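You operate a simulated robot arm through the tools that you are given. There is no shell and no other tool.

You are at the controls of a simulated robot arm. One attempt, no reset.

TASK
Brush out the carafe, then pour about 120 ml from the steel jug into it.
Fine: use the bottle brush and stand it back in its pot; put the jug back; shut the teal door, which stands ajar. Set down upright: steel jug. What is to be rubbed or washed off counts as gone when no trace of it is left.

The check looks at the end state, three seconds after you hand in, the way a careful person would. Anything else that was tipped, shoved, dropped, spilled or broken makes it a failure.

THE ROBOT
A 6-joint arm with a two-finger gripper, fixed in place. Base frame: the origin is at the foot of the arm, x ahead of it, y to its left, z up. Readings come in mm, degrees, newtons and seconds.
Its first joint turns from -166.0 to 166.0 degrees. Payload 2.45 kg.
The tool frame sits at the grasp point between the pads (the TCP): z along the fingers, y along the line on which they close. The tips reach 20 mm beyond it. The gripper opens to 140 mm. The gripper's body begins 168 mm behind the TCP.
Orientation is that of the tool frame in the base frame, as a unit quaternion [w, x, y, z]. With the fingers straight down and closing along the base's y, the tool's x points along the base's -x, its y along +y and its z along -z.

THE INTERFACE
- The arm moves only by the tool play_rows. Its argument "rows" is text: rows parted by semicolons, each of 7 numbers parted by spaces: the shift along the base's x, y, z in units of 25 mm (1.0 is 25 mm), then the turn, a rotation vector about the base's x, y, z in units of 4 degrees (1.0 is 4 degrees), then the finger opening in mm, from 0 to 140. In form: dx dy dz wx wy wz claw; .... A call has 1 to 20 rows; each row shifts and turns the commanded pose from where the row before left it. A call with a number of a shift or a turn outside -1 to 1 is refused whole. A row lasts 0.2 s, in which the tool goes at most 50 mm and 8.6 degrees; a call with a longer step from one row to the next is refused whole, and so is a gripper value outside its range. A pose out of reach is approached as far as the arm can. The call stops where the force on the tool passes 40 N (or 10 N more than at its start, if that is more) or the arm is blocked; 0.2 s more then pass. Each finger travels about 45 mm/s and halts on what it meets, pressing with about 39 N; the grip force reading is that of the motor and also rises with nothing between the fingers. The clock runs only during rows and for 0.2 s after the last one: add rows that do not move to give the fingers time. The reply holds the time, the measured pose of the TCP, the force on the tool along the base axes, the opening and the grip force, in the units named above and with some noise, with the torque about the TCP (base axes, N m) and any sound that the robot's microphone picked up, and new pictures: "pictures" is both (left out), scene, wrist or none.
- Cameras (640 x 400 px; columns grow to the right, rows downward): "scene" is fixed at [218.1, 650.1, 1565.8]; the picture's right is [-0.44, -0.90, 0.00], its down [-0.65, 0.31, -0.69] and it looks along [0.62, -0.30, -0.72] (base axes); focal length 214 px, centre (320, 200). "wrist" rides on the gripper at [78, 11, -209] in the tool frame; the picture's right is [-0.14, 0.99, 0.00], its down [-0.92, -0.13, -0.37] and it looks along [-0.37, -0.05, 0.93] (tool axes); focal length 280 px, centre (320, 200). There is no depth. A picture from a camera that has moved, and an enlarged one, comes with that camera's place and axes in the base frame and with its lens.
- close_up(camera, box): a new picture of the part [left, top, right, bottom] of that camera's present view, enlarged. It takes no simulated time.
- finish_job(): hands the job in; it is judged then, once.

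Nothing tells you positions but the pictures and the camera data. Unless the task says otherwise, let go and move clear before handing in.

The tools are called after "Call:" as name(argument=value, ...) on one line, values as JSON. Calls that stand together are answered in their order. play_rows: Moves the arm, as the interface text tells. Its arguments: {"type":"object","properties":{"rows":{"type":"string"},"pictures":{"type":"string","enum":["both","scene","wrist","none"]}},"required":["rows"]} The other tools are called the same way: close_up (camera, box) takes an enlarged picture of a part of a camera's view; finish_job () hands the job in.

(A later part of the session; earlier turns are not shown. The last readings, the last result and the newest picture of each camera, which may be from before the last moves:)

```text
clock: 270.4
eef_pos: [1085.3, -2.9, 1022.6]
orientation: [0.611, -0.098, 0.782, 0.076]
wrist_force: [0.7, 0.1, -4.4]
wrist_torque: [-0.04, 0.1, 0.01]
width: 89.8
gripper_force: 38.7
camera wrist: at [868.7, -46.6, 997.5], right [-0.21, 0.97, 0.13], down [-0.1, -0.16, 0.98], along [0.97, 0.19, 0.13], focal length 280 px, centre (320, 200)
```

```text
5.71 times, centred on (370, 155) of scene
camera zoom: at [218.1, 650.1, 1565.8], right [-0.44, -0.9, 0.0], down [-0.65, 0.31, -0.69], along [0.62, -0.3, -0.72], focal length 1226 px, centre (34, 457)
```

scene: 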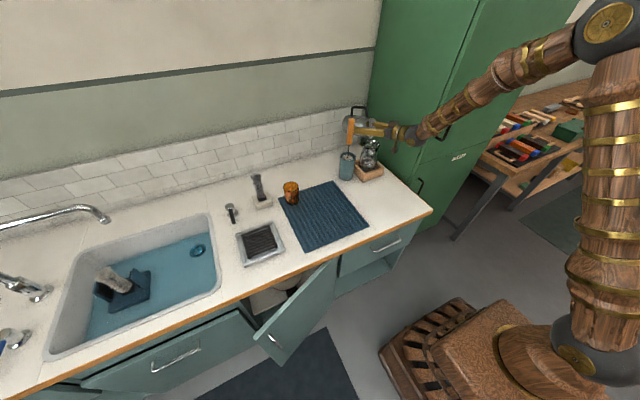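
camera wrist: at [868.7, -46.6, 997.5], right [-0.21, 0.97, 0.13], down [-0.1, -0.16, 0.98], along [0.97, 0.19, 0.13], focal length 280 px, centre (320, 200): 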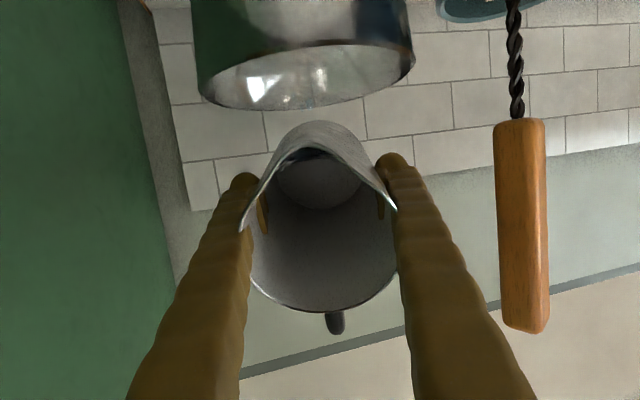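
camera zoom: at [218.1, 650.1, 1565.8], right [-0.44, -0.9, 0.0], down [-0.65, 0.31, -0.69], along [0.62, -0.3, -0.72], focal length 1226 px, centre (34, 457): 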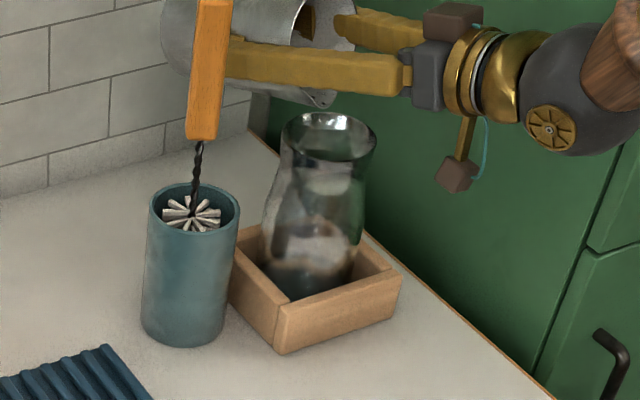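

Estimates cluster around 110–115 ml. I'll add about half a degree more, let it drain, then tilt back.

Call:
play_rows(rows="-0.01 -0.002 0.018 0.0166 -0.0667 0 80; -0.01 -0.002 0.018 0.0166 -0.0667 0 80; 0 0 0 0 0 0 80; 0 0 0 0 0 0 80; 0 0 0 0 0 0 80; 0 0 0 0 0 0 80; 0 0 0 0 0 0 80; 0 0 0 0 0 0 80; 0 0 0 0 0 0 80; 0 0 0 0 0 0 80; 0 0 0 0 0 0 80; 0 0 0 0 0 0 80; 0 0 0 0 0 0 80; 0 0 0 0 0 0 80; 0 0 0 0 0 0 80; 0 0 0 0 0 0 80; 0 0 0 0 0 0 80; 0 0 0 0 0 0 80; 0 0 0 0 0 0 80; 0 0 0 0 0 0 80", pictures="wrist")

Call:
close_up(camera="wrist", box=[220, 40, 420, 220])

Call:
play_rows(rows="0 0 0 0 0 0 80; 0 0 0 0 0 0 80; 0 0 0 0 0 0 80; 0 0 0 0 0 0 80; 0 0 0 0 0 0 80; 0 0 0 0 0 0 80; 0 0 0 0 0 0 80; 0 0 0 0 0 0 80; 0 0 0 0 0 0 80; 0 0 0 0 0 0 80", pictures="wrist")

Call:
close_up(camera="wrist", box=[220, 40, 420, 220])

```text
clock: 274.6
eef_pos: [1085.5, -3.2, 1022.9]
orientation: [0.615, -0.098, 0.779, 0.076]
wrist_force: [-0.3, 0.3, -4.4]
wrist_torque: [-0.03, 0.06, -0.01]
width: 89.9
gripper_force: 39.2
camera wrist: at [868.5, -46.8, 996.1], right [-0.21, 0.97, 0.13], down [-0.11, -0.16, 0.98], along [0.97, 0.19, 0.14], focal length 280 px, centre (320, 200)
```

wrist: 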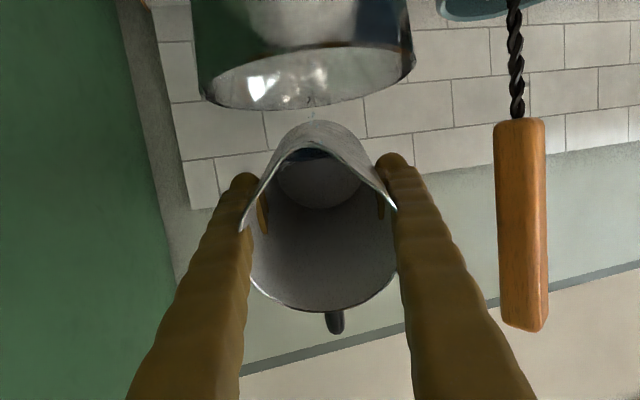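

```text
2.22 times, centred on (320, 130) of wrist
camera zoom: at [868.5, -46.8, 996.1], right [-0.21, 0.97, 0.13], down [-0.11, -0.16, 0.98], along [0.97, 0.19, 0.14], focal length 623 px, centre (320, 356)
```

zoom: 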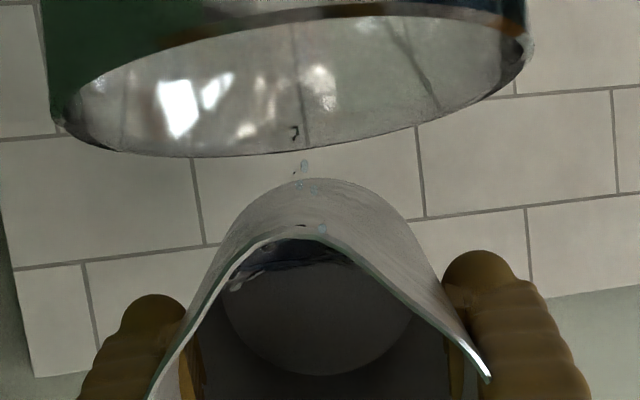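

```text
clock: 276.8
eef_pos: [1086.3, -3.0, 1023.8]
orientation: [0.615, -0.097, 0.779, 0.076]
wrist_force: [0.1, 0.4, -4.8]
wrist_torque: [-0.03, 0.11, 0.0]
width: 89.7
gripper_force: 38.9
camera wrist: at [868.5, -46.8, 996.1], right [-0.21, 0.97, 0.13], down [-0.11, -0.16, 0.98], along [0.97, 0.19, 0.14], focal length 280 px, centre (320, 200)
```

wrist: 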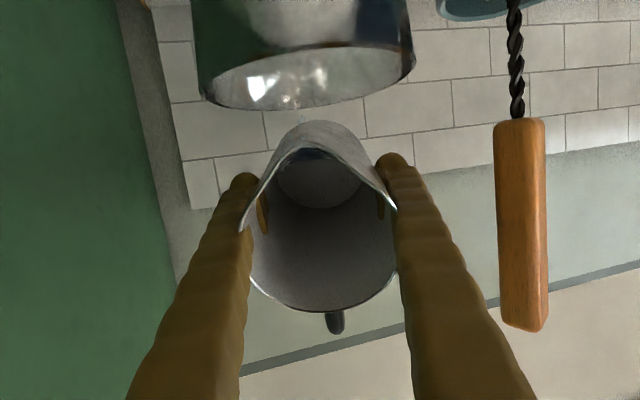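

```text
2.22 times, centred on (320, 130) of wrist
camera zoom: at [868.5, -46.8, 996.1], right [-0.21, 0.97, 0.13], down [-0.11, -0.16, 0.98], along [0.97, 0.19, 0.14], focal length 623 px, centre (320, 356)
```

zoom: 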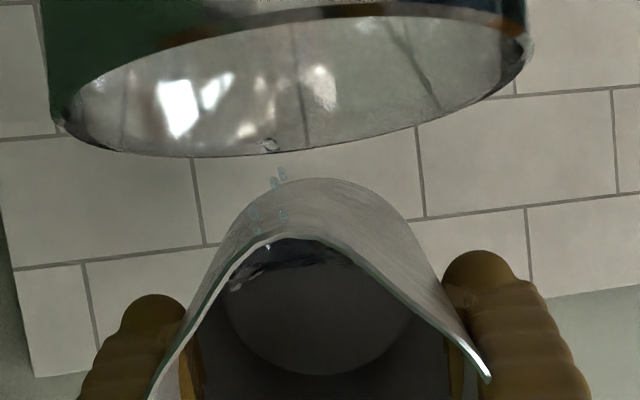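

The jug now only drips. I'll tilt back over the carafe so the last drops fall in.

Call:
play_rows(rows="0 0 0 -0.121 0.485 0 80; 0 0 0 -0.121 0.485 0 80; 0 0 0 -0.121 0.485 0 80; 0 0 0 -0.121 0.485 0 80; 0 0 0 -0.121 0.485 0 80; 0 0 0 -0.121 0.485 0 80; 0 0 0 -0.121 0.485 0 80; 0 0 0 -0.121 0.485 0 80; 0 0 0 0 0 0 80; 0 0 0 0 0 0 80; 0 0 0 0 0 0 80; 0 0 0 0 0 0 80; 0 0 0 0 0 0 80; 0 0 0 0 0 0 80", pictures="both")

Call:
close_up(camera="wrist", box=[200, 0, 440, 240])

Call:
close_up(camera="scene", box=[340, 110, 400, 190])

```text
clock: 279.8
eef_pos: [1084.8, -4.4, 1022.8]
orientation: [0.501, -0.107, 0.857, 0.063]
wrist_force: [0.1, 0.1, -4.3]
wrist_torque: [-0.01, 0.1, -0.01]
width: 89.7
gripper_force: 39.1
camera wrist: at [869.4, -46.6, 1058.5], right [-0.18, 0.98, 0.12], down [0.16, -0.09, 0.98], along [0.97, 0.19, -0.14], focal length 280 px, centre (320, 200)
```

scene: 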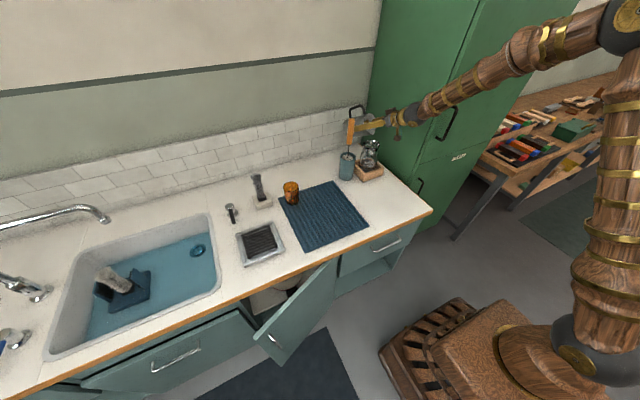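
wrist: 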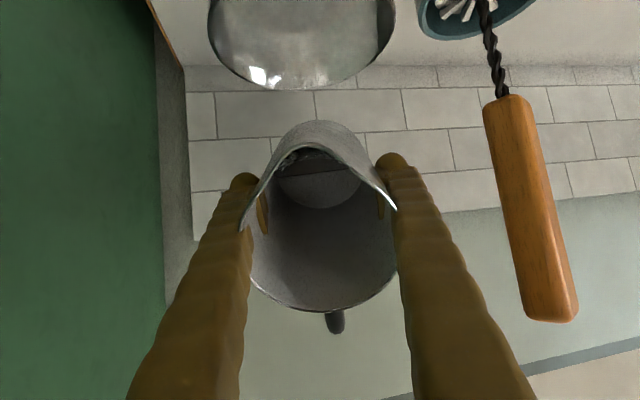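

```text
1.67 times, centred on (320, 120) of wrist
camera zoom: at [869.4, -46.6, 1058.5], right [-0.18, 0.98, 0.12], down [0.16, -0.09, 0.98], along [0.97, 0.19, -0.14], focal length 467 px, centre (320, 333)
```

zoom: 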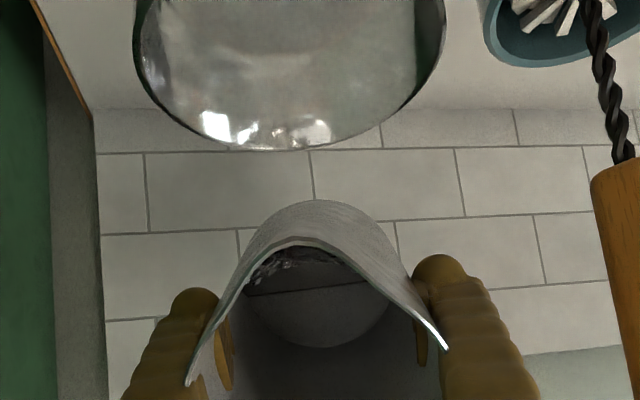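

```text
5.00 times, centred on (370, 150) of scene
camera zoom: at [218.1, 650.1, 1565.8], right [-0.44, -0.9, 0.0], down [-0.65, 0.31, -0.69], along [0.62, -0.3, -0.72], focal length 1072 px, centre (70, 450)
```

zoom: 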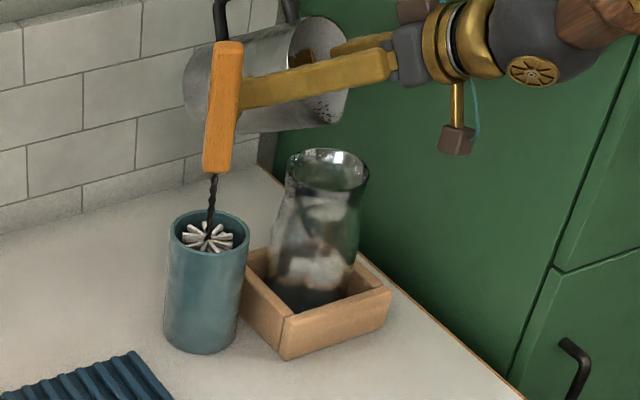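

Call:
play_rows(rows="0 0 0.3 -0.194 0.776 0 80; 0 0 0.3 -0.194 0.776 0 80; 0 0 0.3 -0.194 0.776 0 80; 0 0 0.3 -0.194 0.776 0 80; 0 0 0.3 -0.194 0.776 0 80; 0 0 0.3 -0.194 0.776 0 80; 0 0 0.3 -0.194 0.776 0 80; 0 0 0.3 -0.194 0.776 0 80; 0 0 0.3 -0.194 0.776 0 80; 0 0 0.3 -0.194 0.776 0 80; 0 0 0.3 -0.194 0.776 0 80; 0 0 0.3 -0.194 0.776 0 80; 0 0 0 0 0 0 80; 0 0 0 0 0 0 80; 0 0 0 0 0 0 80", pictures="both")

Call:
close_up(camera="wrist", box=[200, 0, 440, 240])

Call:
close_up(camera="scene", box=[340, 70, 420, 190])

```text
clock: 283.0
eef_pos: [1085.4, -4.0, 1114.5]
orientation: [0.191, -0.122, 0.974, 0.024]
wrist_force: [-0.6, 0.4, -5.2]
wrist_torque: [-0.04, 0.06, 0.0]
width: 89.6
gripper_force: 38.9
camera wrist: at [936.6, -29.8, 1278.1], right [-0.12, 0.99, 0.05], down [0.72, 0.05, 0.69], along [0.68, 0.12, -0.72], focal length 280 px, centre (320, 200)
```

scene: 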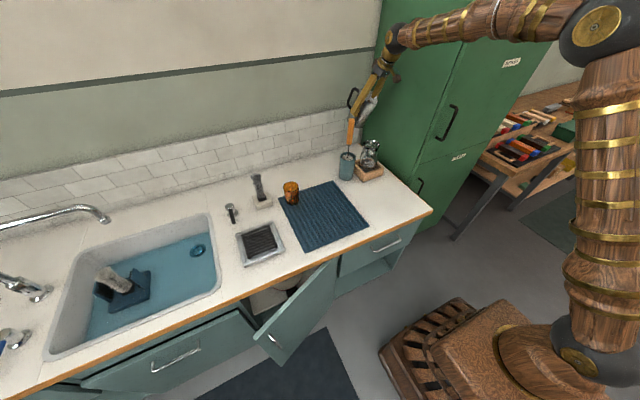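
wrist: 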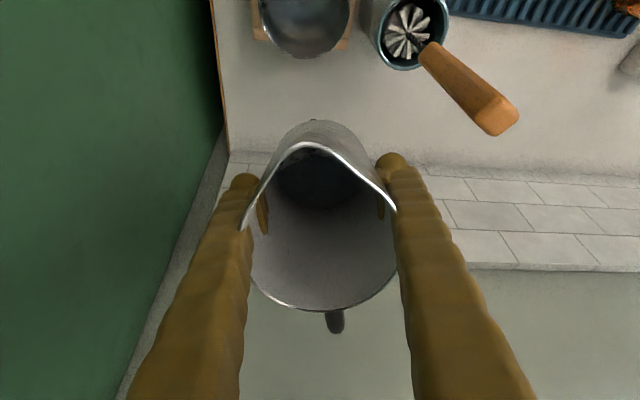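

```text
1.67 times, centred on (320, 120) of wrist
camera zoom: at [936.6, -29.8, 1278.1], right [-0.12, 0.99, 0.05], down [0.72, 0.05, 0.69], along [0.68, 0.12, -0.72], focal length 467 px, centre (320, 333)
```

zoom: 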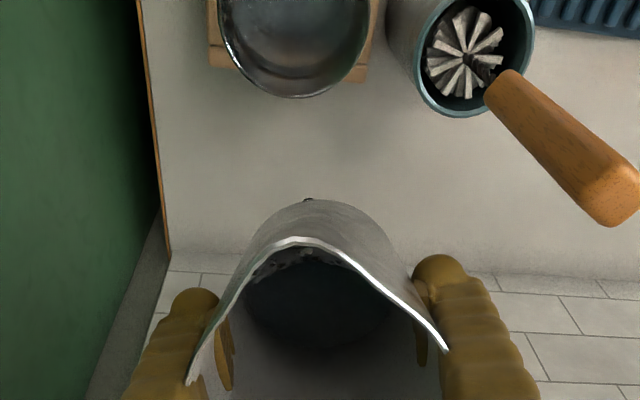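

```text
3.33 times, centred on (380, 130) of scene
camera zoom: at [218.1, 650.1, 1565.8], right [-0.44, -0.9, 0.0], down [-0.65, 0.31, -0.69], along [0.62, -0.3, -0.72], focal length 715 px, centre (120, 433)
```

zoom: 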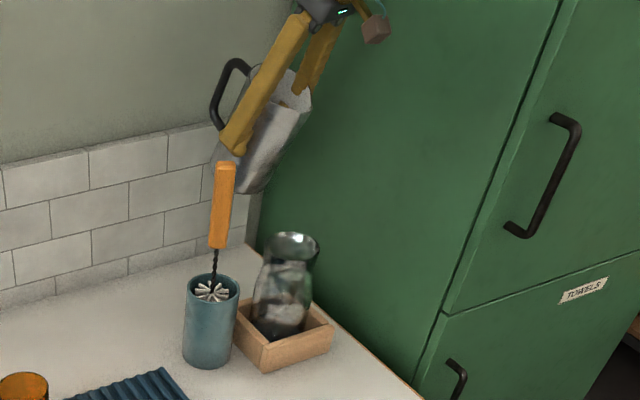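

Call:
close_up(camera="wrist", box=[220, 40, 480, 180])

Call:
close_up(camera="scene", box=[320, 120, 420, 220])

Call:
close_up(camera="wrist", box=[270, 100, 370, 170])

```text
2.46 times, centred on (350, 110) of wrist
camera zoom: at [936.6, -29.8, 1278.1], right [-0.12, 0.99, 0.05], down [0.72, 0.05, 0.69], along [0.68, 0.12, -0.72], focal length 690 px, centre (246, 422)
```

zoom: 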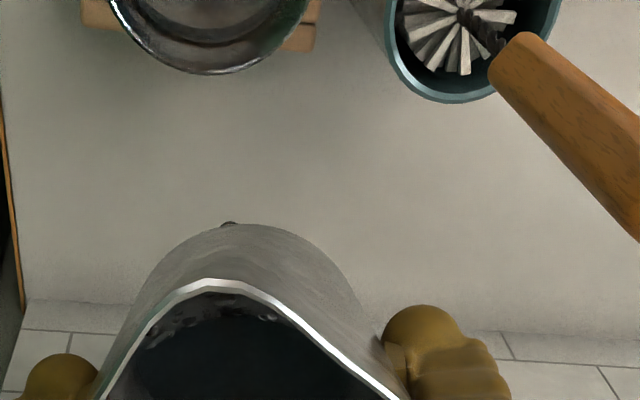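

```text
4.00 times, centred on (370, 170) of scene
camera zoom: at [218.1, 650.1, 1565.8], right [-0.44, -0.9, 0.0], down [-0.65, 0.31, -0.69], along [0.62, -0.3, -0.72], focal length 858 px, centre (120, 320)
```

zoom: 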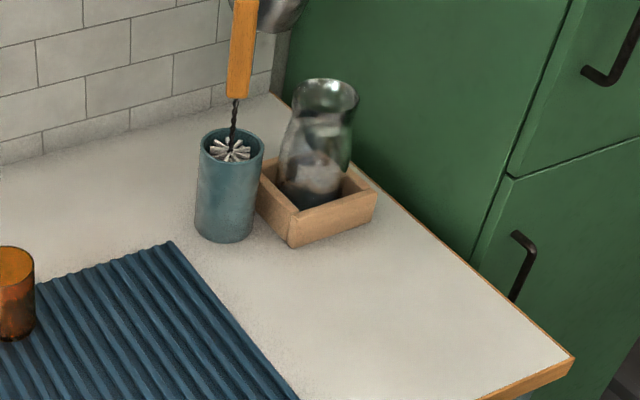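

```text
5.71 times, centred on (320, 135) of wrist
camera zoom: at [936.6, -29.8, 1278.1], right [-0.12, 0.99, 0.05], down [0.72, 0.05, 0.69], along [0.68, 0.12, -0.72], focal length 1602 px, centre (320, 571)
```

zoom: 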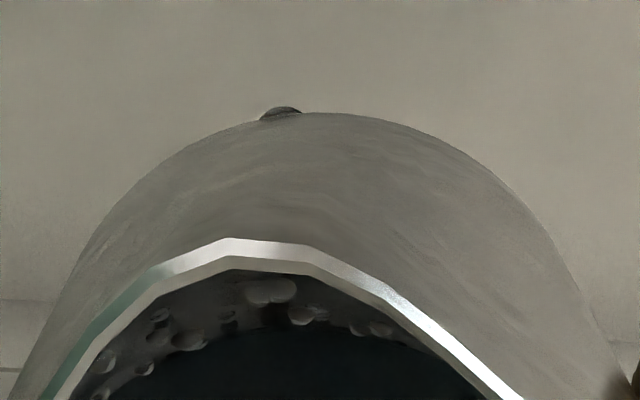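

Only a drop clings to the jug's outside, and the counter is dry. I'll bring the jug upright and back above its original spot.

Call:
play_rows(rows="-0.5 -0.017 0.1 -0.168 0.673 0 80; -0.8 -0.017 0.1 -0.168 0.673 0 80; -0.905 -0.017 0.1 -0.168 0.673 0 80; -0.905 -0.017 0.1 -0.168 0.673 0 80; -0.905 -0.017 0.1 -0.168 0.673 0 80; -0.905 -0.017 0.1 -0.168 0.673 0 80; -0.905 -0.017 0.1 -0.168 0.673 0 80; -0.905 -0.017 0 -0.168 0.673 0 80; -0.905 -0.017 0 0 0 0 80; -0.905 -0.017 0 0 0 0 80; -0.905 -0.017 0 0 0 0 80; -0.905 -0.017 0 0 0 0 80; -0.905 -0.017 0 0 0 0 80; -0.905 -0.017 0 0 0 0 80; -0.905 -0.017 0 0 0 0 80; -0.8 -0.017 0 0 0 0 80; -0.6 -0.017 0 0 0 0 80; 0 0 0 0 0 0 80; 0 0 0 0 0 0 80", pictures="both")

Call:
close_up(camera="scene", box=[340, 90, 450, 220])

Call:
close_up(camera="wrist", box=[230, 230, 340, 340])

```text
clock: 287.0
eef_pos: [723.2, -9.8, 1129.2]
orientation: [0.0, -0.124, 0.992, 0.001]
wrist_force: [0.2, 0.1, -4.9]
wrist_torque: [-0.03, 0.05, 0.0]
width: 89.6
gripper_force: 39.3
camera wrist: at [645.1, -18.4, 1339.3], right [-0.11, 0.99, 0.0], down [0.92, 0.1, 0.37], along [0.37, 0.04, -0.93], focal length 280 px, centre (320, 200)
```

scene: 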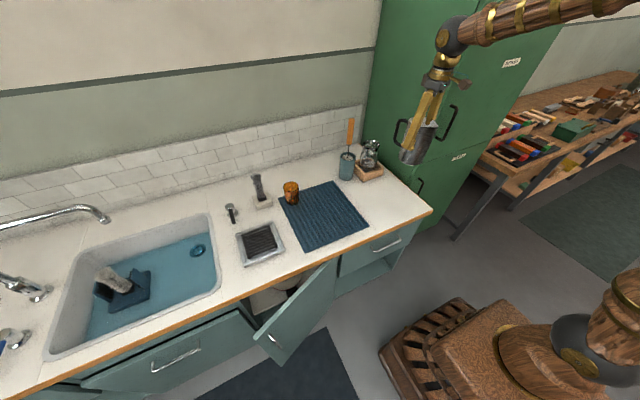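
wrist: 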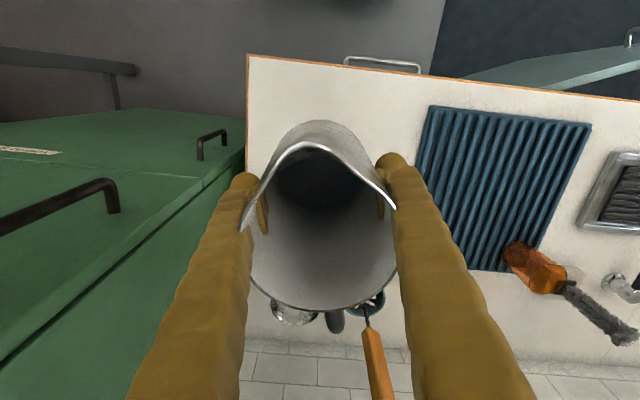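

```text
3.08 times, centred on (395, 155) of scene
camera zoom: at [218.1, 650.1, 1565.8], right [-0.44, -0.9, 0.0], down [-0.65, 0.31, -0.69], along [0.62, -0.3, -0.72], focal length 660 px, centre (89, 338)
```

zoom: 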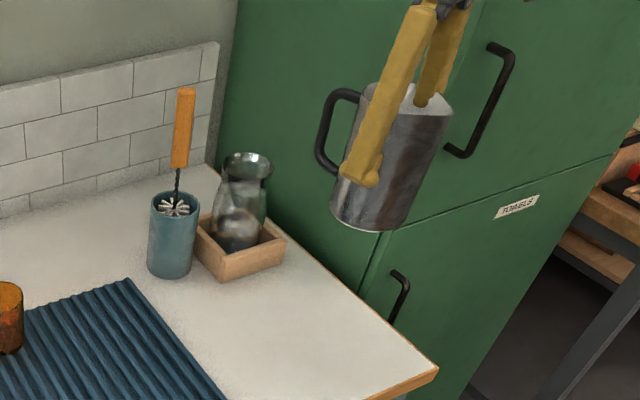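

```text
3.64 times, centred on (285, 285) of wrist
camera zoom: at [645.1, -18.4, 1339.3], right [-0.11, 0.99, 0.0], down [0.92, 0.1, 0.37], along [0.37, 0.04, -0.93], focal length 1020 px, centre (447, -109)
```

zoom: 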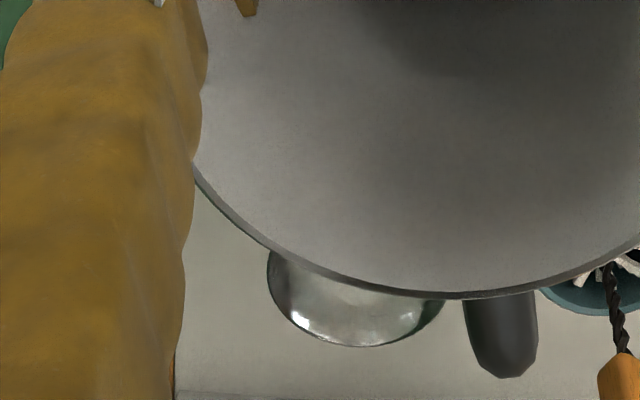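

I'll take several upright weight readings here to compare with the ones before the pour.

Call:
play_rows(rows="0 0 0 0 0 0 80", pictures="none")

Call:
play_rows(rows="0 0 0 0 0 0 80", pictures="none")

Call:
play_rows(rows="0 0 0 0 0 0 80", pictures="none")

Call:
play_rows(rows="0 0 0 0 0 0 80", pictures="none")

Call:
play_rows(rows="0 0 0 0 0 0 80", pictures="none")

Call:
play_rows(rows="0 0 0 0 0 0 80", pictures="none")

Call:
play_rows(rows="0 0 0 0 0 0 80", pictures="none")

Call:
play_rows(rows="0 0 0 0 0 0 80", pictures="none")

Call:
play_rows(rows="0 0 0 0 0 0 80", pictures="none")

Call:
play_rows(rows="0 0 0 0 0 0 80", pictures="none")

Call:
close_up(camera="scene", box=[358, 136, 382, 176])

Call:
close_up(camera="wrist", box=[230, 120, 410, 325])

```text
clock: 287.4
eef_pos: [722.7, -9.4, 1129.7]
orientation: [0.0, -0.123, 0.992, 0.001]
wrist_force: [0.7, 0.9, -4.6]
wrist_torque: [-0.02, 0.05, -0.03]
width: 89.9
gripper_force: 39.0
```

```text
clock: 287.8
eef_pos: [722.8, -8.2, 1129.7]
orientation: [0.0, -0.122, 0.993, 0.001]
wrist_force: [-0.4, -0.6, -4.4]
wrist_torque: [-0.01, 0.04, 0.02]
width: 89.8
gripper_force: 38.7
```

```text
clock: 288.2
eef_pos: [724.0, -10.9, 1130.3]
orientation: [0.0, -0.122, 0.992, 0.001]
wrist_force: [-0.2, 1.0, -5.1]
wrist_torque: [-0.05, 0.06, -0.02]
width: 89.9
gripper_force: 38.8
```

```text
clock: 288.6
eef_pos: [723.0, -9.9, 1130.7]
orientation: [0.0, -0.123, 0.992, 0.0]
wrist_force: [0.8, 0.2, -4.3]
wrist_torque: [0.01, 0.02, 0.02]
width: 89.8
gripper_force: 39.0
```

```text
clock: 289.0
eef_pos: [722.5, -10.5, 1129.7]
orientation: [0.0, -0.122, 0.993, 0.002]
wrist_force: [0.2, 0.1, -5.0]
wrist_torque: [-0.01, 0.03, 0.01]
width: 89.8
gripper_force: 39.0
```

```text
clock: 289.4
eef_pos: [722.7, -10.3, 1130.3]
orientation: [-0.001, -0.123, 0.992, 0.001]
wrist_force: [0.7, -0.3, -4.3]
wrist_torque: [-0.01, 0.06, 0.02]
width: 90.2
gripper_force: 38.9
```

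```text
clock: 289.8
eef_pos: [723.1, -10.2, 1130.2]
orientation: [0.0, -0.123, 0.992, 0.001]
wrist_force: [0.4, 0.0, -4.1]
wrist_torque: [-0.02, 0.06, 0.01]
width: 90.0
gripper_force: 39.0
```

```text
clock: 290.2
eef_pos: [722.2, -11.3, 1129.7]
orientation: [0.001, -0.122, 0.992, 0.001]
wrist_force: [-0.3, 0.5, -4.2]
wrist_torque: [0.01, 0.04, 0.02]
width: 90.0
gripper_force: 39.2
```

```text
clock: 290.6
eef_pos: [722.7, -10.3, 1131.6]
orientation: [0.0, -0.122, 0.993, 0.001]
wrist_force: [-0.3, -0.4, -3.9]
wrist_torque: [0.01, 0.05, 0.0]
width: 89.9
gripper_force: 39.6
```

```text
clock: 291.0
eef_pos: [723.4, -9.5, 1130.3]
orientation: [0.0, -0.123, 0.992, 0.001]
wrist_force: [0.4, -0.6, -4.8]
wrist_torque: [-0.01, 0.04, 0.0]
width: 90.0
gripper_force: 38.9
```

```text
10.00 times, centred on (370, 156) of scene
camera zoom: at [218.1, 650.1, 1565.8], right [-0.44, -0.9, 0.0], down [-0.65, 0.31, -0.69], along [0.62, -0.3, -0.72], focal length 2145 px, centre (-180, 640)
```

zoom: 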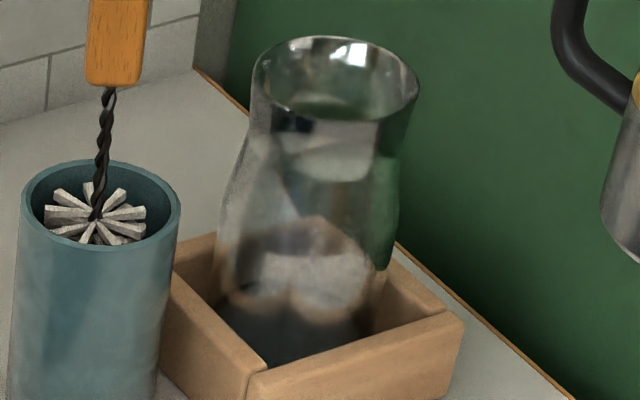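

```text
1.95 times, centred on (320, 222) of wrist
camera zoom: at [645.2, -18.4, 1339.3], right [-0.11, 0.99, 0.0], down [0.92, 0.1, 0.37], along [0.37, 0.04, -0.93], focal length 547 px, centre (320, 156)
```

zoom: 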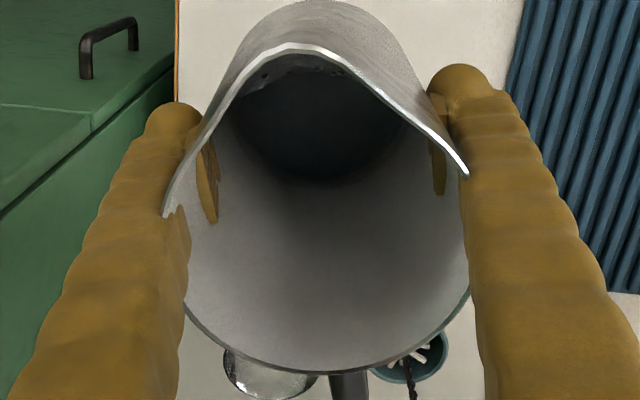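

The upright readings average about 4.5 N against 5.6–5.8 N before, so roughly 115–120 ml was poured. I'll now lower the jug back onto its original spot.

Call:
play_rows(rows="0 -0.06 -0.6 0 0 0 80; 0 0 -0.9 0 0 0 80; 0 0 -0.9 0 0 0 80; 0 0 -0.9 0 0 0 80; 0 0 -0.9 0 0 0 80; 0 0 -0.9 0 0 0 80; 0 0 -0.9 0 0 0 80; 0 0 -0.9 0 0 0 80; 0 0 -0.9 0 0 0 80; 0 0 -0.9 0 0 0 80; 0 0 -0.8 0 0 0 80; 0 0 -0.7 0 0 0 80; 0 0 0 0 0 0 80", pictures="both")

Call:
close_up(camera="scene", box=[370, 150, 440, 225])

```text
clock: 293.8
eef_pos: [723.0, -12.4, 875.2]
orientation: [-0.001, -0.122, 0.993, 0.001]
wrist_force: [-0.3, 0.0, -4.6]
wrist_torque: [0.02, 0.06, -0.01]
width: 89.9
gripper_force: 39.1
camera wrist: at [645.1, -20.8, 1084.6], right [-0.11, 0.99, 0.0], down [0.92, 0.1, 0.37], along [0.37, 0.04, -0.93], focal length 280 px, centre (320, 200)
```

scene: 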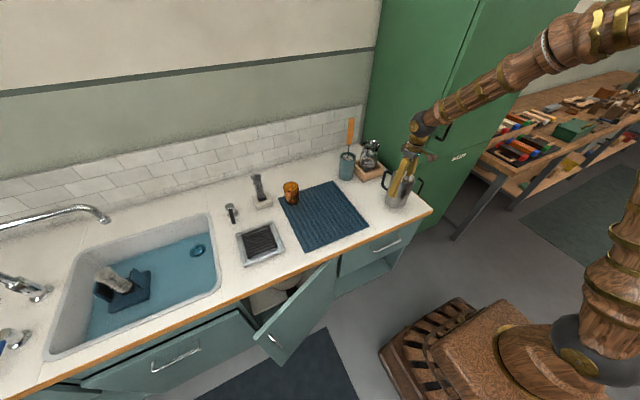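
wrist: 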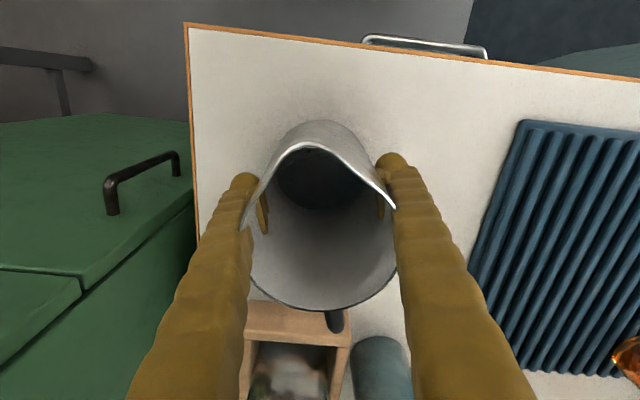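

```text
5.33 times, centred on (405, 188) of scene
camera zoom: at [218.1, 650.1, 1565.8], right [-0.44, -0.9, 0.0], down [-0.65, 0.31, -0.69], along [0.62, -0.3, -0.72], focal length 1144 px, centre (-133, 267)
```

zoom: 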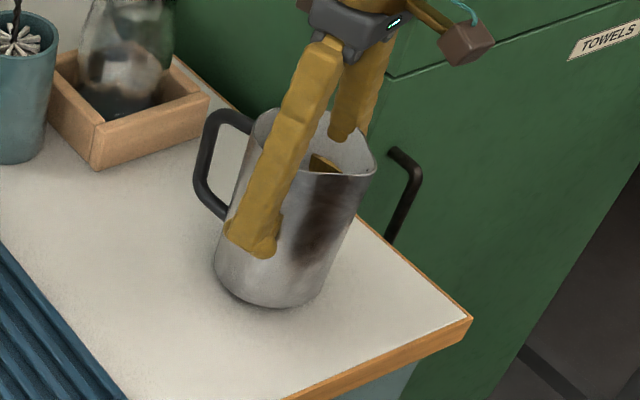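

Call:
play_rows(rows="0 0 -0.16 0 0 0 80; 0 0 -0.16 0 0 0 80; 0 0 0 0 0 0 80", pictures="none")

Call:
play_rows(rows="0 0 -0.08 0 0 0 80; 0 0 0 0 0 0 80", pictures="none")

Call:
play_rows(rows="0 0 -0.08 0 0 0 80; 0 0 0 0 0 0 80", pictures="none")

```text
clock: 294.6
eef_pos: [723.5, -13.7, 868.2]
orientation: [0.001, -0.123, 0.992, 0.001]
wrist_force: [-4.7, 0.4, 18.9]
wrist_torque: [0.36, -0.53, 0.09]
width: 89.9
gripper_force: 38.4
```

```text
clock: 295.0
eef_pos: [723.4, -12.4, 867.9]
orientation: [0.001, -0.123, 0.992, 0.002]
wrist_force: [-5.0, -1.4, 9.8]
wrist_torque: [0.02, -0.22, 0.02]
width: 89.6
gripper_force: 39.0
stopped in row 1: the force on the tool passed its limit at 44 N (the readings are from after the stop); the commanded pose is now the measured one
```

```text
clock: 295.4
eef_pos: [725.7, -12.0, 868.2]
orientation: [0.003, -0.123, 0.992, 0.001]
wrist_force: [-3.8, -0.1, 9.1]
wrist_torque: [0.09, -0.26, 0.02]
width: 89.7
gripper_force: 39.6
stopped in row 2: the force on the tool passed its limit at 44 N (the readings are from after the stop); the commanded pose is now the measured one
```

The jug touched the counter at TCP z≈868, so it slipped about 5 mm in the grip. I'll check that it stands flat before releasing.

Call:
play_rows(rows="0 0 0.04 0 0 0 80; 0 0 0 0 0 0 80; 0 0 0 0 0 0 80", pictures="both")

Call:
close_up(camera="scene", box=[370, 150, 440, 225])

```text
clock: 296.2
eef_pos: [724.8, -12.4, 869.4]
orientation: [0.002, -0.122, 0.993, 0.001]
wrist_force: [-0.4, -0.1, -3.8]
wrist_torque: [-0.02, 0.06, 0.02]
width: 89.9
gripper_force: 39.1
camera wrist: at [645.9, -21.1, 1077.9], right [-0.11, 0.99, 0.0], down [0.92, 0.1, 0.37], along [0.37, 0.04, -0.93], focal length 280 px, centre (320, 200)
```

scene: 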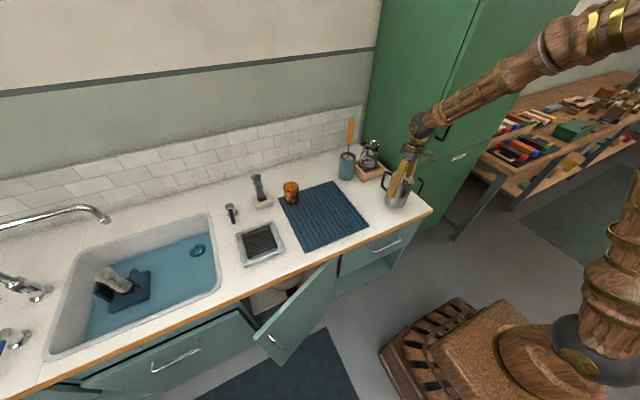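
wrist: 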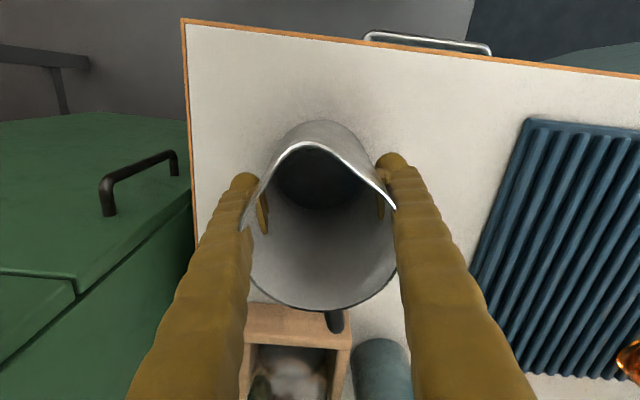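

```text
5.33 times, centred on (405, 188) of scene
camera zoom: at [218.1, 650.1, 1565.8], right [-0.44, -0.9, 0.0], down [-0.65, 0.31, -0.69], along [0.62, -0.3, -0.72], focal length 1144 px, centre (-133, 267)
```

zoom: 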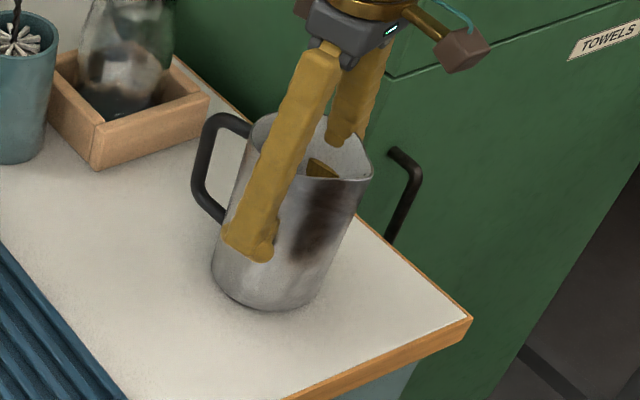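

Call:
play_rows(rows="0 0 -0.03 0 0 0 80; 0 0 0 0 0 0 88; 0 0 0 0 0 0 90; 0 0 0 0 0 0 91; 0 0 0 0 0 0 93; 0 0 0 0 0 0 96; 0 0 0 0 0 0 102; 0 0 0 0 0 0 110; 0 0 0 0 0 0 120; 0 0 0 0 0 0 124; 0 0 0 0 0 0 124", pictures="both")

Call:
close_up(camera="scene", box=[370, 150, 440, 225])

```text
clock: 298.6
eef_pos: [724.7, -12.4, 868.3]
orientation: [0.001, -0.123, 0.992, 0.001]
wrist_force: [0.5, 0.7, -0.6]
wrist_torque: [0.02, 0.0, -0.01]
width: 124.0
gripper_force: 0.1
camera wrist: at [645.8, -21.1, 1076.9], right [-0.11, 0.99, 0.0], down [0.92, 0.1, 0.37], along [0.37, 0.04, -0.93], focal length 280 px, centre (320, 200)
```

scene: 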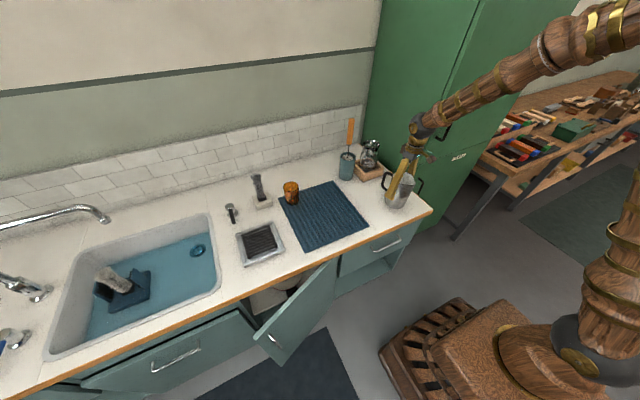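
wrist: 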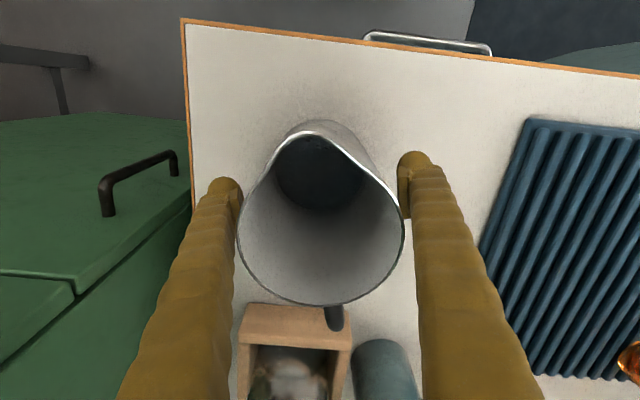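

```text
5.33 times, centred on (405, 188) of scene
camera zoom: at [218.1, 650.1, 1565.8], right [-0.44, -0.9, 0.0], down [-0.65, 0.31, -0.69], along [0.62, -0.3, -0.72], focal length 1144 px, centre (-133, 267)
```

zoom: 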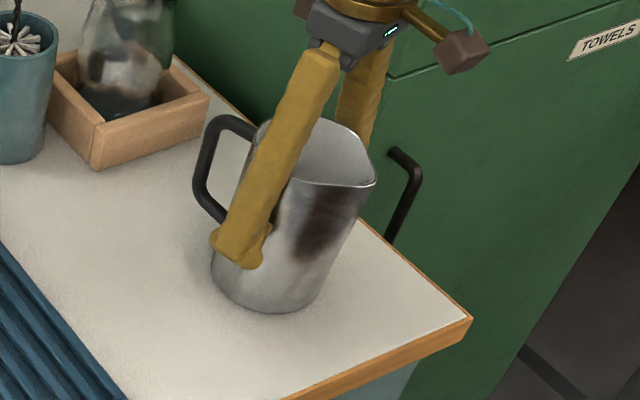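

The jug stands upright on the counter. I'll raise the gripper straight up, clear of it.

Call:
play_rows(rows="0 0 0.3 0 0 0 126; 0 0 0.6 0 0 0 126; 0 0 0.8 0 0 0 126; 0 0 0.8 0 0 0 126; 0 0 0.8 0 0 0 126; 0 0 0.8 0 0 0 126; 0 0 0.8 0 0 0 126; 0 0 0.8 0 0 0 126; 0 0 0.8 0 0 0 126; 0 0 0.8 0 0 0 126; 0 0 0.8 0 0 0 126; 0 0 0.8 0 0 0 126; 0 0 0.8 0 0 0 126; 0 0 0.8 0 0 0 126; 0 0 0.8 0 0 0 126; 0 0 0 0 0 0 126", pictures="both")

Call:
close_up(camera="scene", box=[330, 110, 440, 225])

Call:
close_up(camera="wrist", box=[240, 100, 400, 340])

```text
clock: 302.0
eef_pos: [723.9, -12.4, 1151.1]
orientation: [0.002, -0.122, 0.992, 0.001]
wrist_force: [0.0, 0.3, 0.3]
wrist_torque: [-0.02, -0.01, 0.01]
width: 126.1
gripper_force: 0.0
camera wrist: at [645.5, -21.6, 1360.0], right [-0.11, 0.99, 0.0], down [0.92, 0.1, 0.37], along [0.37, 0.04, -0.93], focal length 280 px, centre (320, 200)
```

scene: 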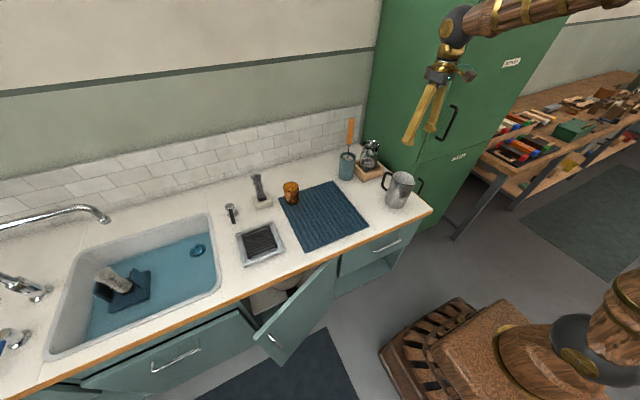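
wrist: 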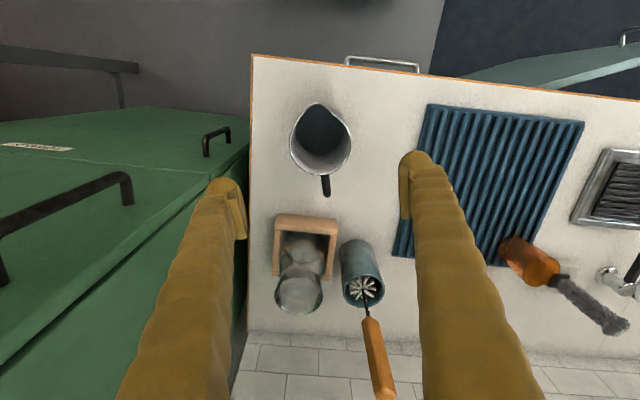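

```text
3.48 times, centred on (385, 168) of scene
camera zoom: at [218.1, 650.1, 1565.8], right [-0.44, -0.9, 0.0], down [-0.65, 0.31, -0.69], along [0.62, -0.3, -0.72], focal length 746 px, centre (94, 313)
```

zoom: 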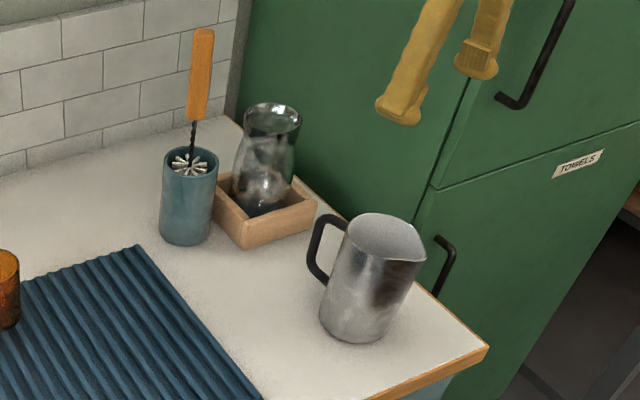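

```text
1.67 times, centred on (320, 220) of wrist
camera zoom: at [645.5, -21.6, 1360.0], right [-0.11, 0.99, 0.0], down [0.92, 0.1, 0.37], along [0.37, 0.04, -0.93], focal length 467 px, centre (320, 167)
```

zoom: 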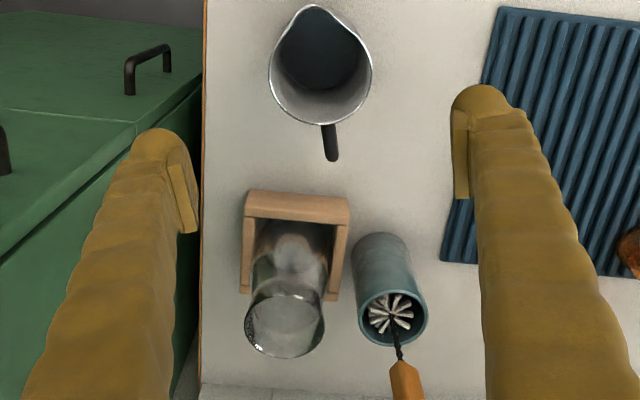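

The jug is back upright on its spot and the carafe holds the water. Next is the teal door; I'll move the arm over to the left in front of it and look.

Call:
play_rows(rows="-0.6 0.7 0.3 0 0 -0.175 120; -0.66 0.95 0.2 0 0 -0.175 100; -0.66 0.95 0.1 0 0 -0.175 80; -0.66 0.95 0.1 0 0 -0.175 60; -0.66 0.95 0.1 0 0 -0.175 40; -0.66 0.95 0.1 0 0 -0.175 20; -0.66 0.95 0.1 0 0 -0.175 0; -0.66 0.95 0.1 0 0 -0.175 0; -0.66 0.95 0.1 0 0 -0.175 0; -0.66 0.95 0.1 0 0 -0.175 0; -0.66 0.95 0.1 0 0 -0.175 0; -0.66 0.95 0.1 0 0 -0.175 0; -0.66 0.95 0 0 0 -0.175 0; -0.66 0.95 0 0 0 -0.175 0; -0.66 0.95 0 0 0 -0.175 0; -0.66 0.95 0 0 0 -0.175 0; -0.66 0.95 0 0 0 -0.175 0; -0.66 0.95 0 0 0 -0.175 0; -0.66 0.95 0 0 0 -0.175 0; -0.66 0.95 0 0 0 -0.175 0", pictures="none")

Call:
play_rows(rows="-0.66 0.95 0 0 0 0 0; -0.66 0.95 0 0 0 0 0; -0.66 0.95 0 0 0 0 0; -0.66 0.95 0 0 0 0 0; 0 0 0 0 0 0 0; 0 0 0 0 0 0 0", pictures="both")

```text
clock: 306.2
eef_pos: [394.2, 459.6, 1187.8]
orientation: [0.001, -0.002, 1.0, 0.001]
wrist_force: [-0.1, 0.0, -0.4]
wrist_torque: [-0.02, -0.01, -0.01]
width: 0.0
gripper_force: 29.0
```

```text
clock: 307.6
eef_pos: [340.4, 546.3, 1188.5]
orientation: [0.002, 0.008, 1.0, 0.001]
wrist_force: [0.6, -0.1, 0.6]
wrist_torque: [-0.03, 0.02, -0.01]
width: 0.0
gripper_force: 29.4
camera wrist: at [261.7, 558.4, 1398.3], right [0.15, 0.99, 0.0], down [0.92, -0.14, 0.37], along [0.37, -0.05, -0.93], focal length 280 px, centre (320, 200)
```

scene: 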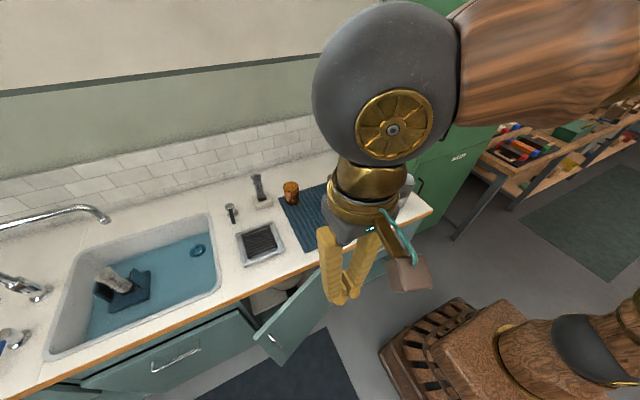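
wrist: 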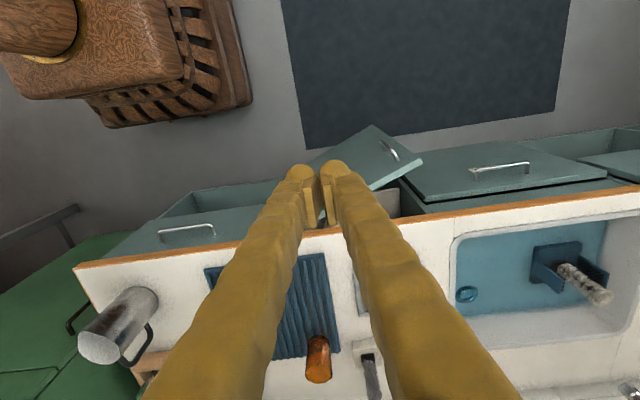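

Call:
close_up(camera="wrist", box=[270, 100, 450, 240])

Call:
close_up(camera="scene", box=[225, 255, 365, 370])

```text
2.86 times, centred on (360, 170) of wrist
camera zoom: at [261.7, 558.4, 1398.3], right [0.15, 0.99, 0.0], down [0.92, -0.14, 0.37], along [0.37, -0.05, -0.93], focal length 801 px, centre (206, 286)
```

zoom: 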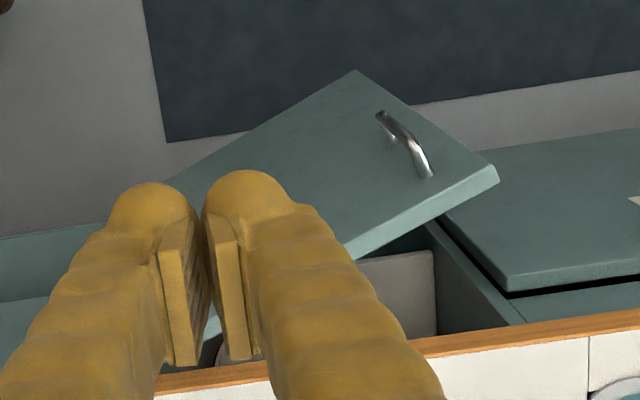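

```text
3.48 times, centred on (295, 312) of scene
camera zoom: at [218.1, 650.1, 1565.8], right [-0.44, -0.9, 0.0], down [-0.65, 0.31, -0.69], along [0.62, -0.3, -0.72], focal length 746 px, centre (407, -191)
```

zoom: 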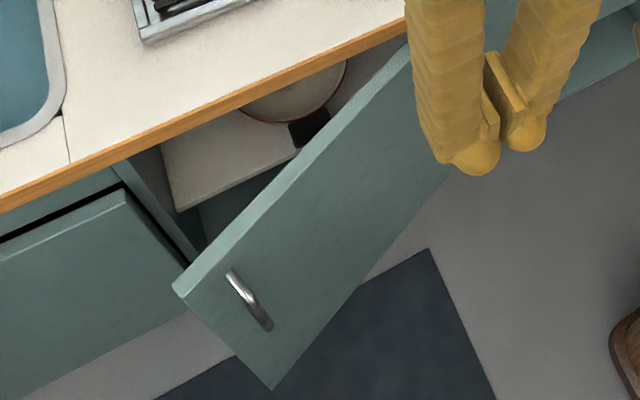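

The door's free top corner is at about (458,774,745), open about 19°, with its bar handle near the free edge. I'll come down in front of it with closed fingers pointing straight down, well clear of the handle, to push it shut.

Call:
play_rows(rows="0.64 0.872 -0.2 0 0 0.23 0; 0.64 0.872 -0.5 0 0 0 0; 0.64 0.872 -0.8 0 0 0 0; 0.64 0.872 -0.9 0 0 0 0; 0.64 0.872 -0.9 0 0 0 0; 0 0 -0.95 0 0 0 0; 0 0 -0.95 0 0 0 0; 0 0 -0.95 0 0 0 0; 0 0 -0.95 0 0 0 0; 0 0 -0.95 0 0 0 0; 0 0 -0.95 0 0 0 0; 0 0 -0.95 0 0 0 0; 0 0 -0.95 0 0 0 0; 0 0 -0.95 0 0 0 0; 0 0 0 0 0 0 0", pictures="both")

Call:
close_up(camera="scene", box=[200, 200, 440, 390])

```text
clock: 310.8
eef_pos: [410.3, 661.6, 889.8]
orientation: [0.001, -0.009, 1.0, 0.001]
wrist_force: [0.5, -0.3, -0.1]
wrist_torque: [-0.02, 0.02, -0.01]
width: 0.0
gripper_force: 29.7
camera wrist: at [331.2, 670.8, 1099.4], right [0.12, 0.99, 0.0], down [0.92, -0.11, 0.37], along [0.37, -0.04, -0.93], focal length 280 px, centre (320, 200)
```

scene: 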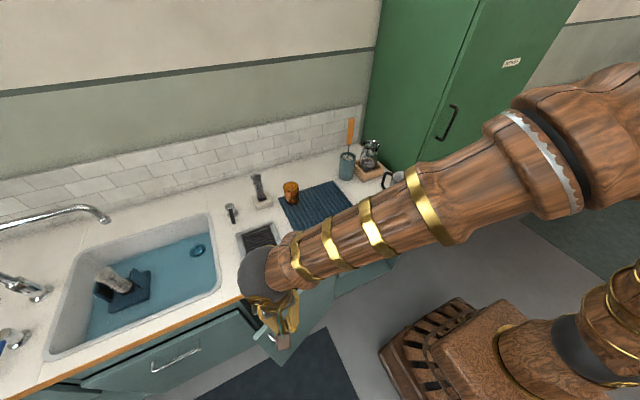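
wrist: 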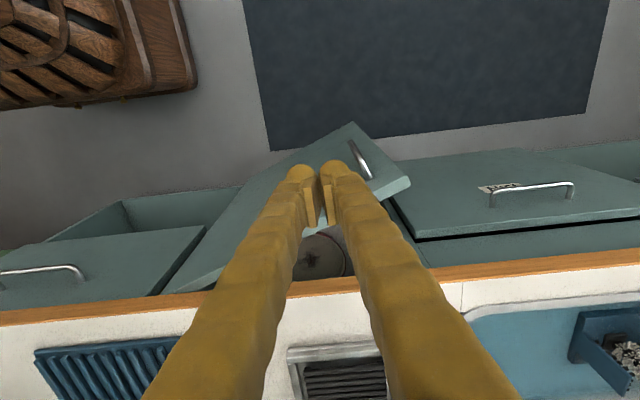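

```text
2.11 times, centred on (320, 295) of scene
camera zoom: at [218.1, 650.1, 1565.8], right [-0.44, -0.9, 0.0], down [-0.65, 0.31, -0.69], along [0.62, -0.3, -0.72], focal length 452 px, centre (320, 0)
```

zoom: 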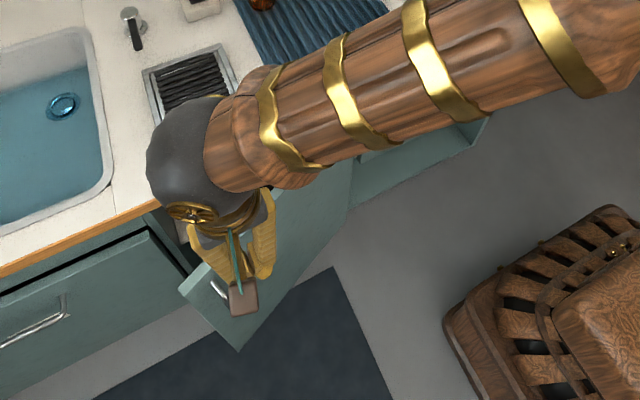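

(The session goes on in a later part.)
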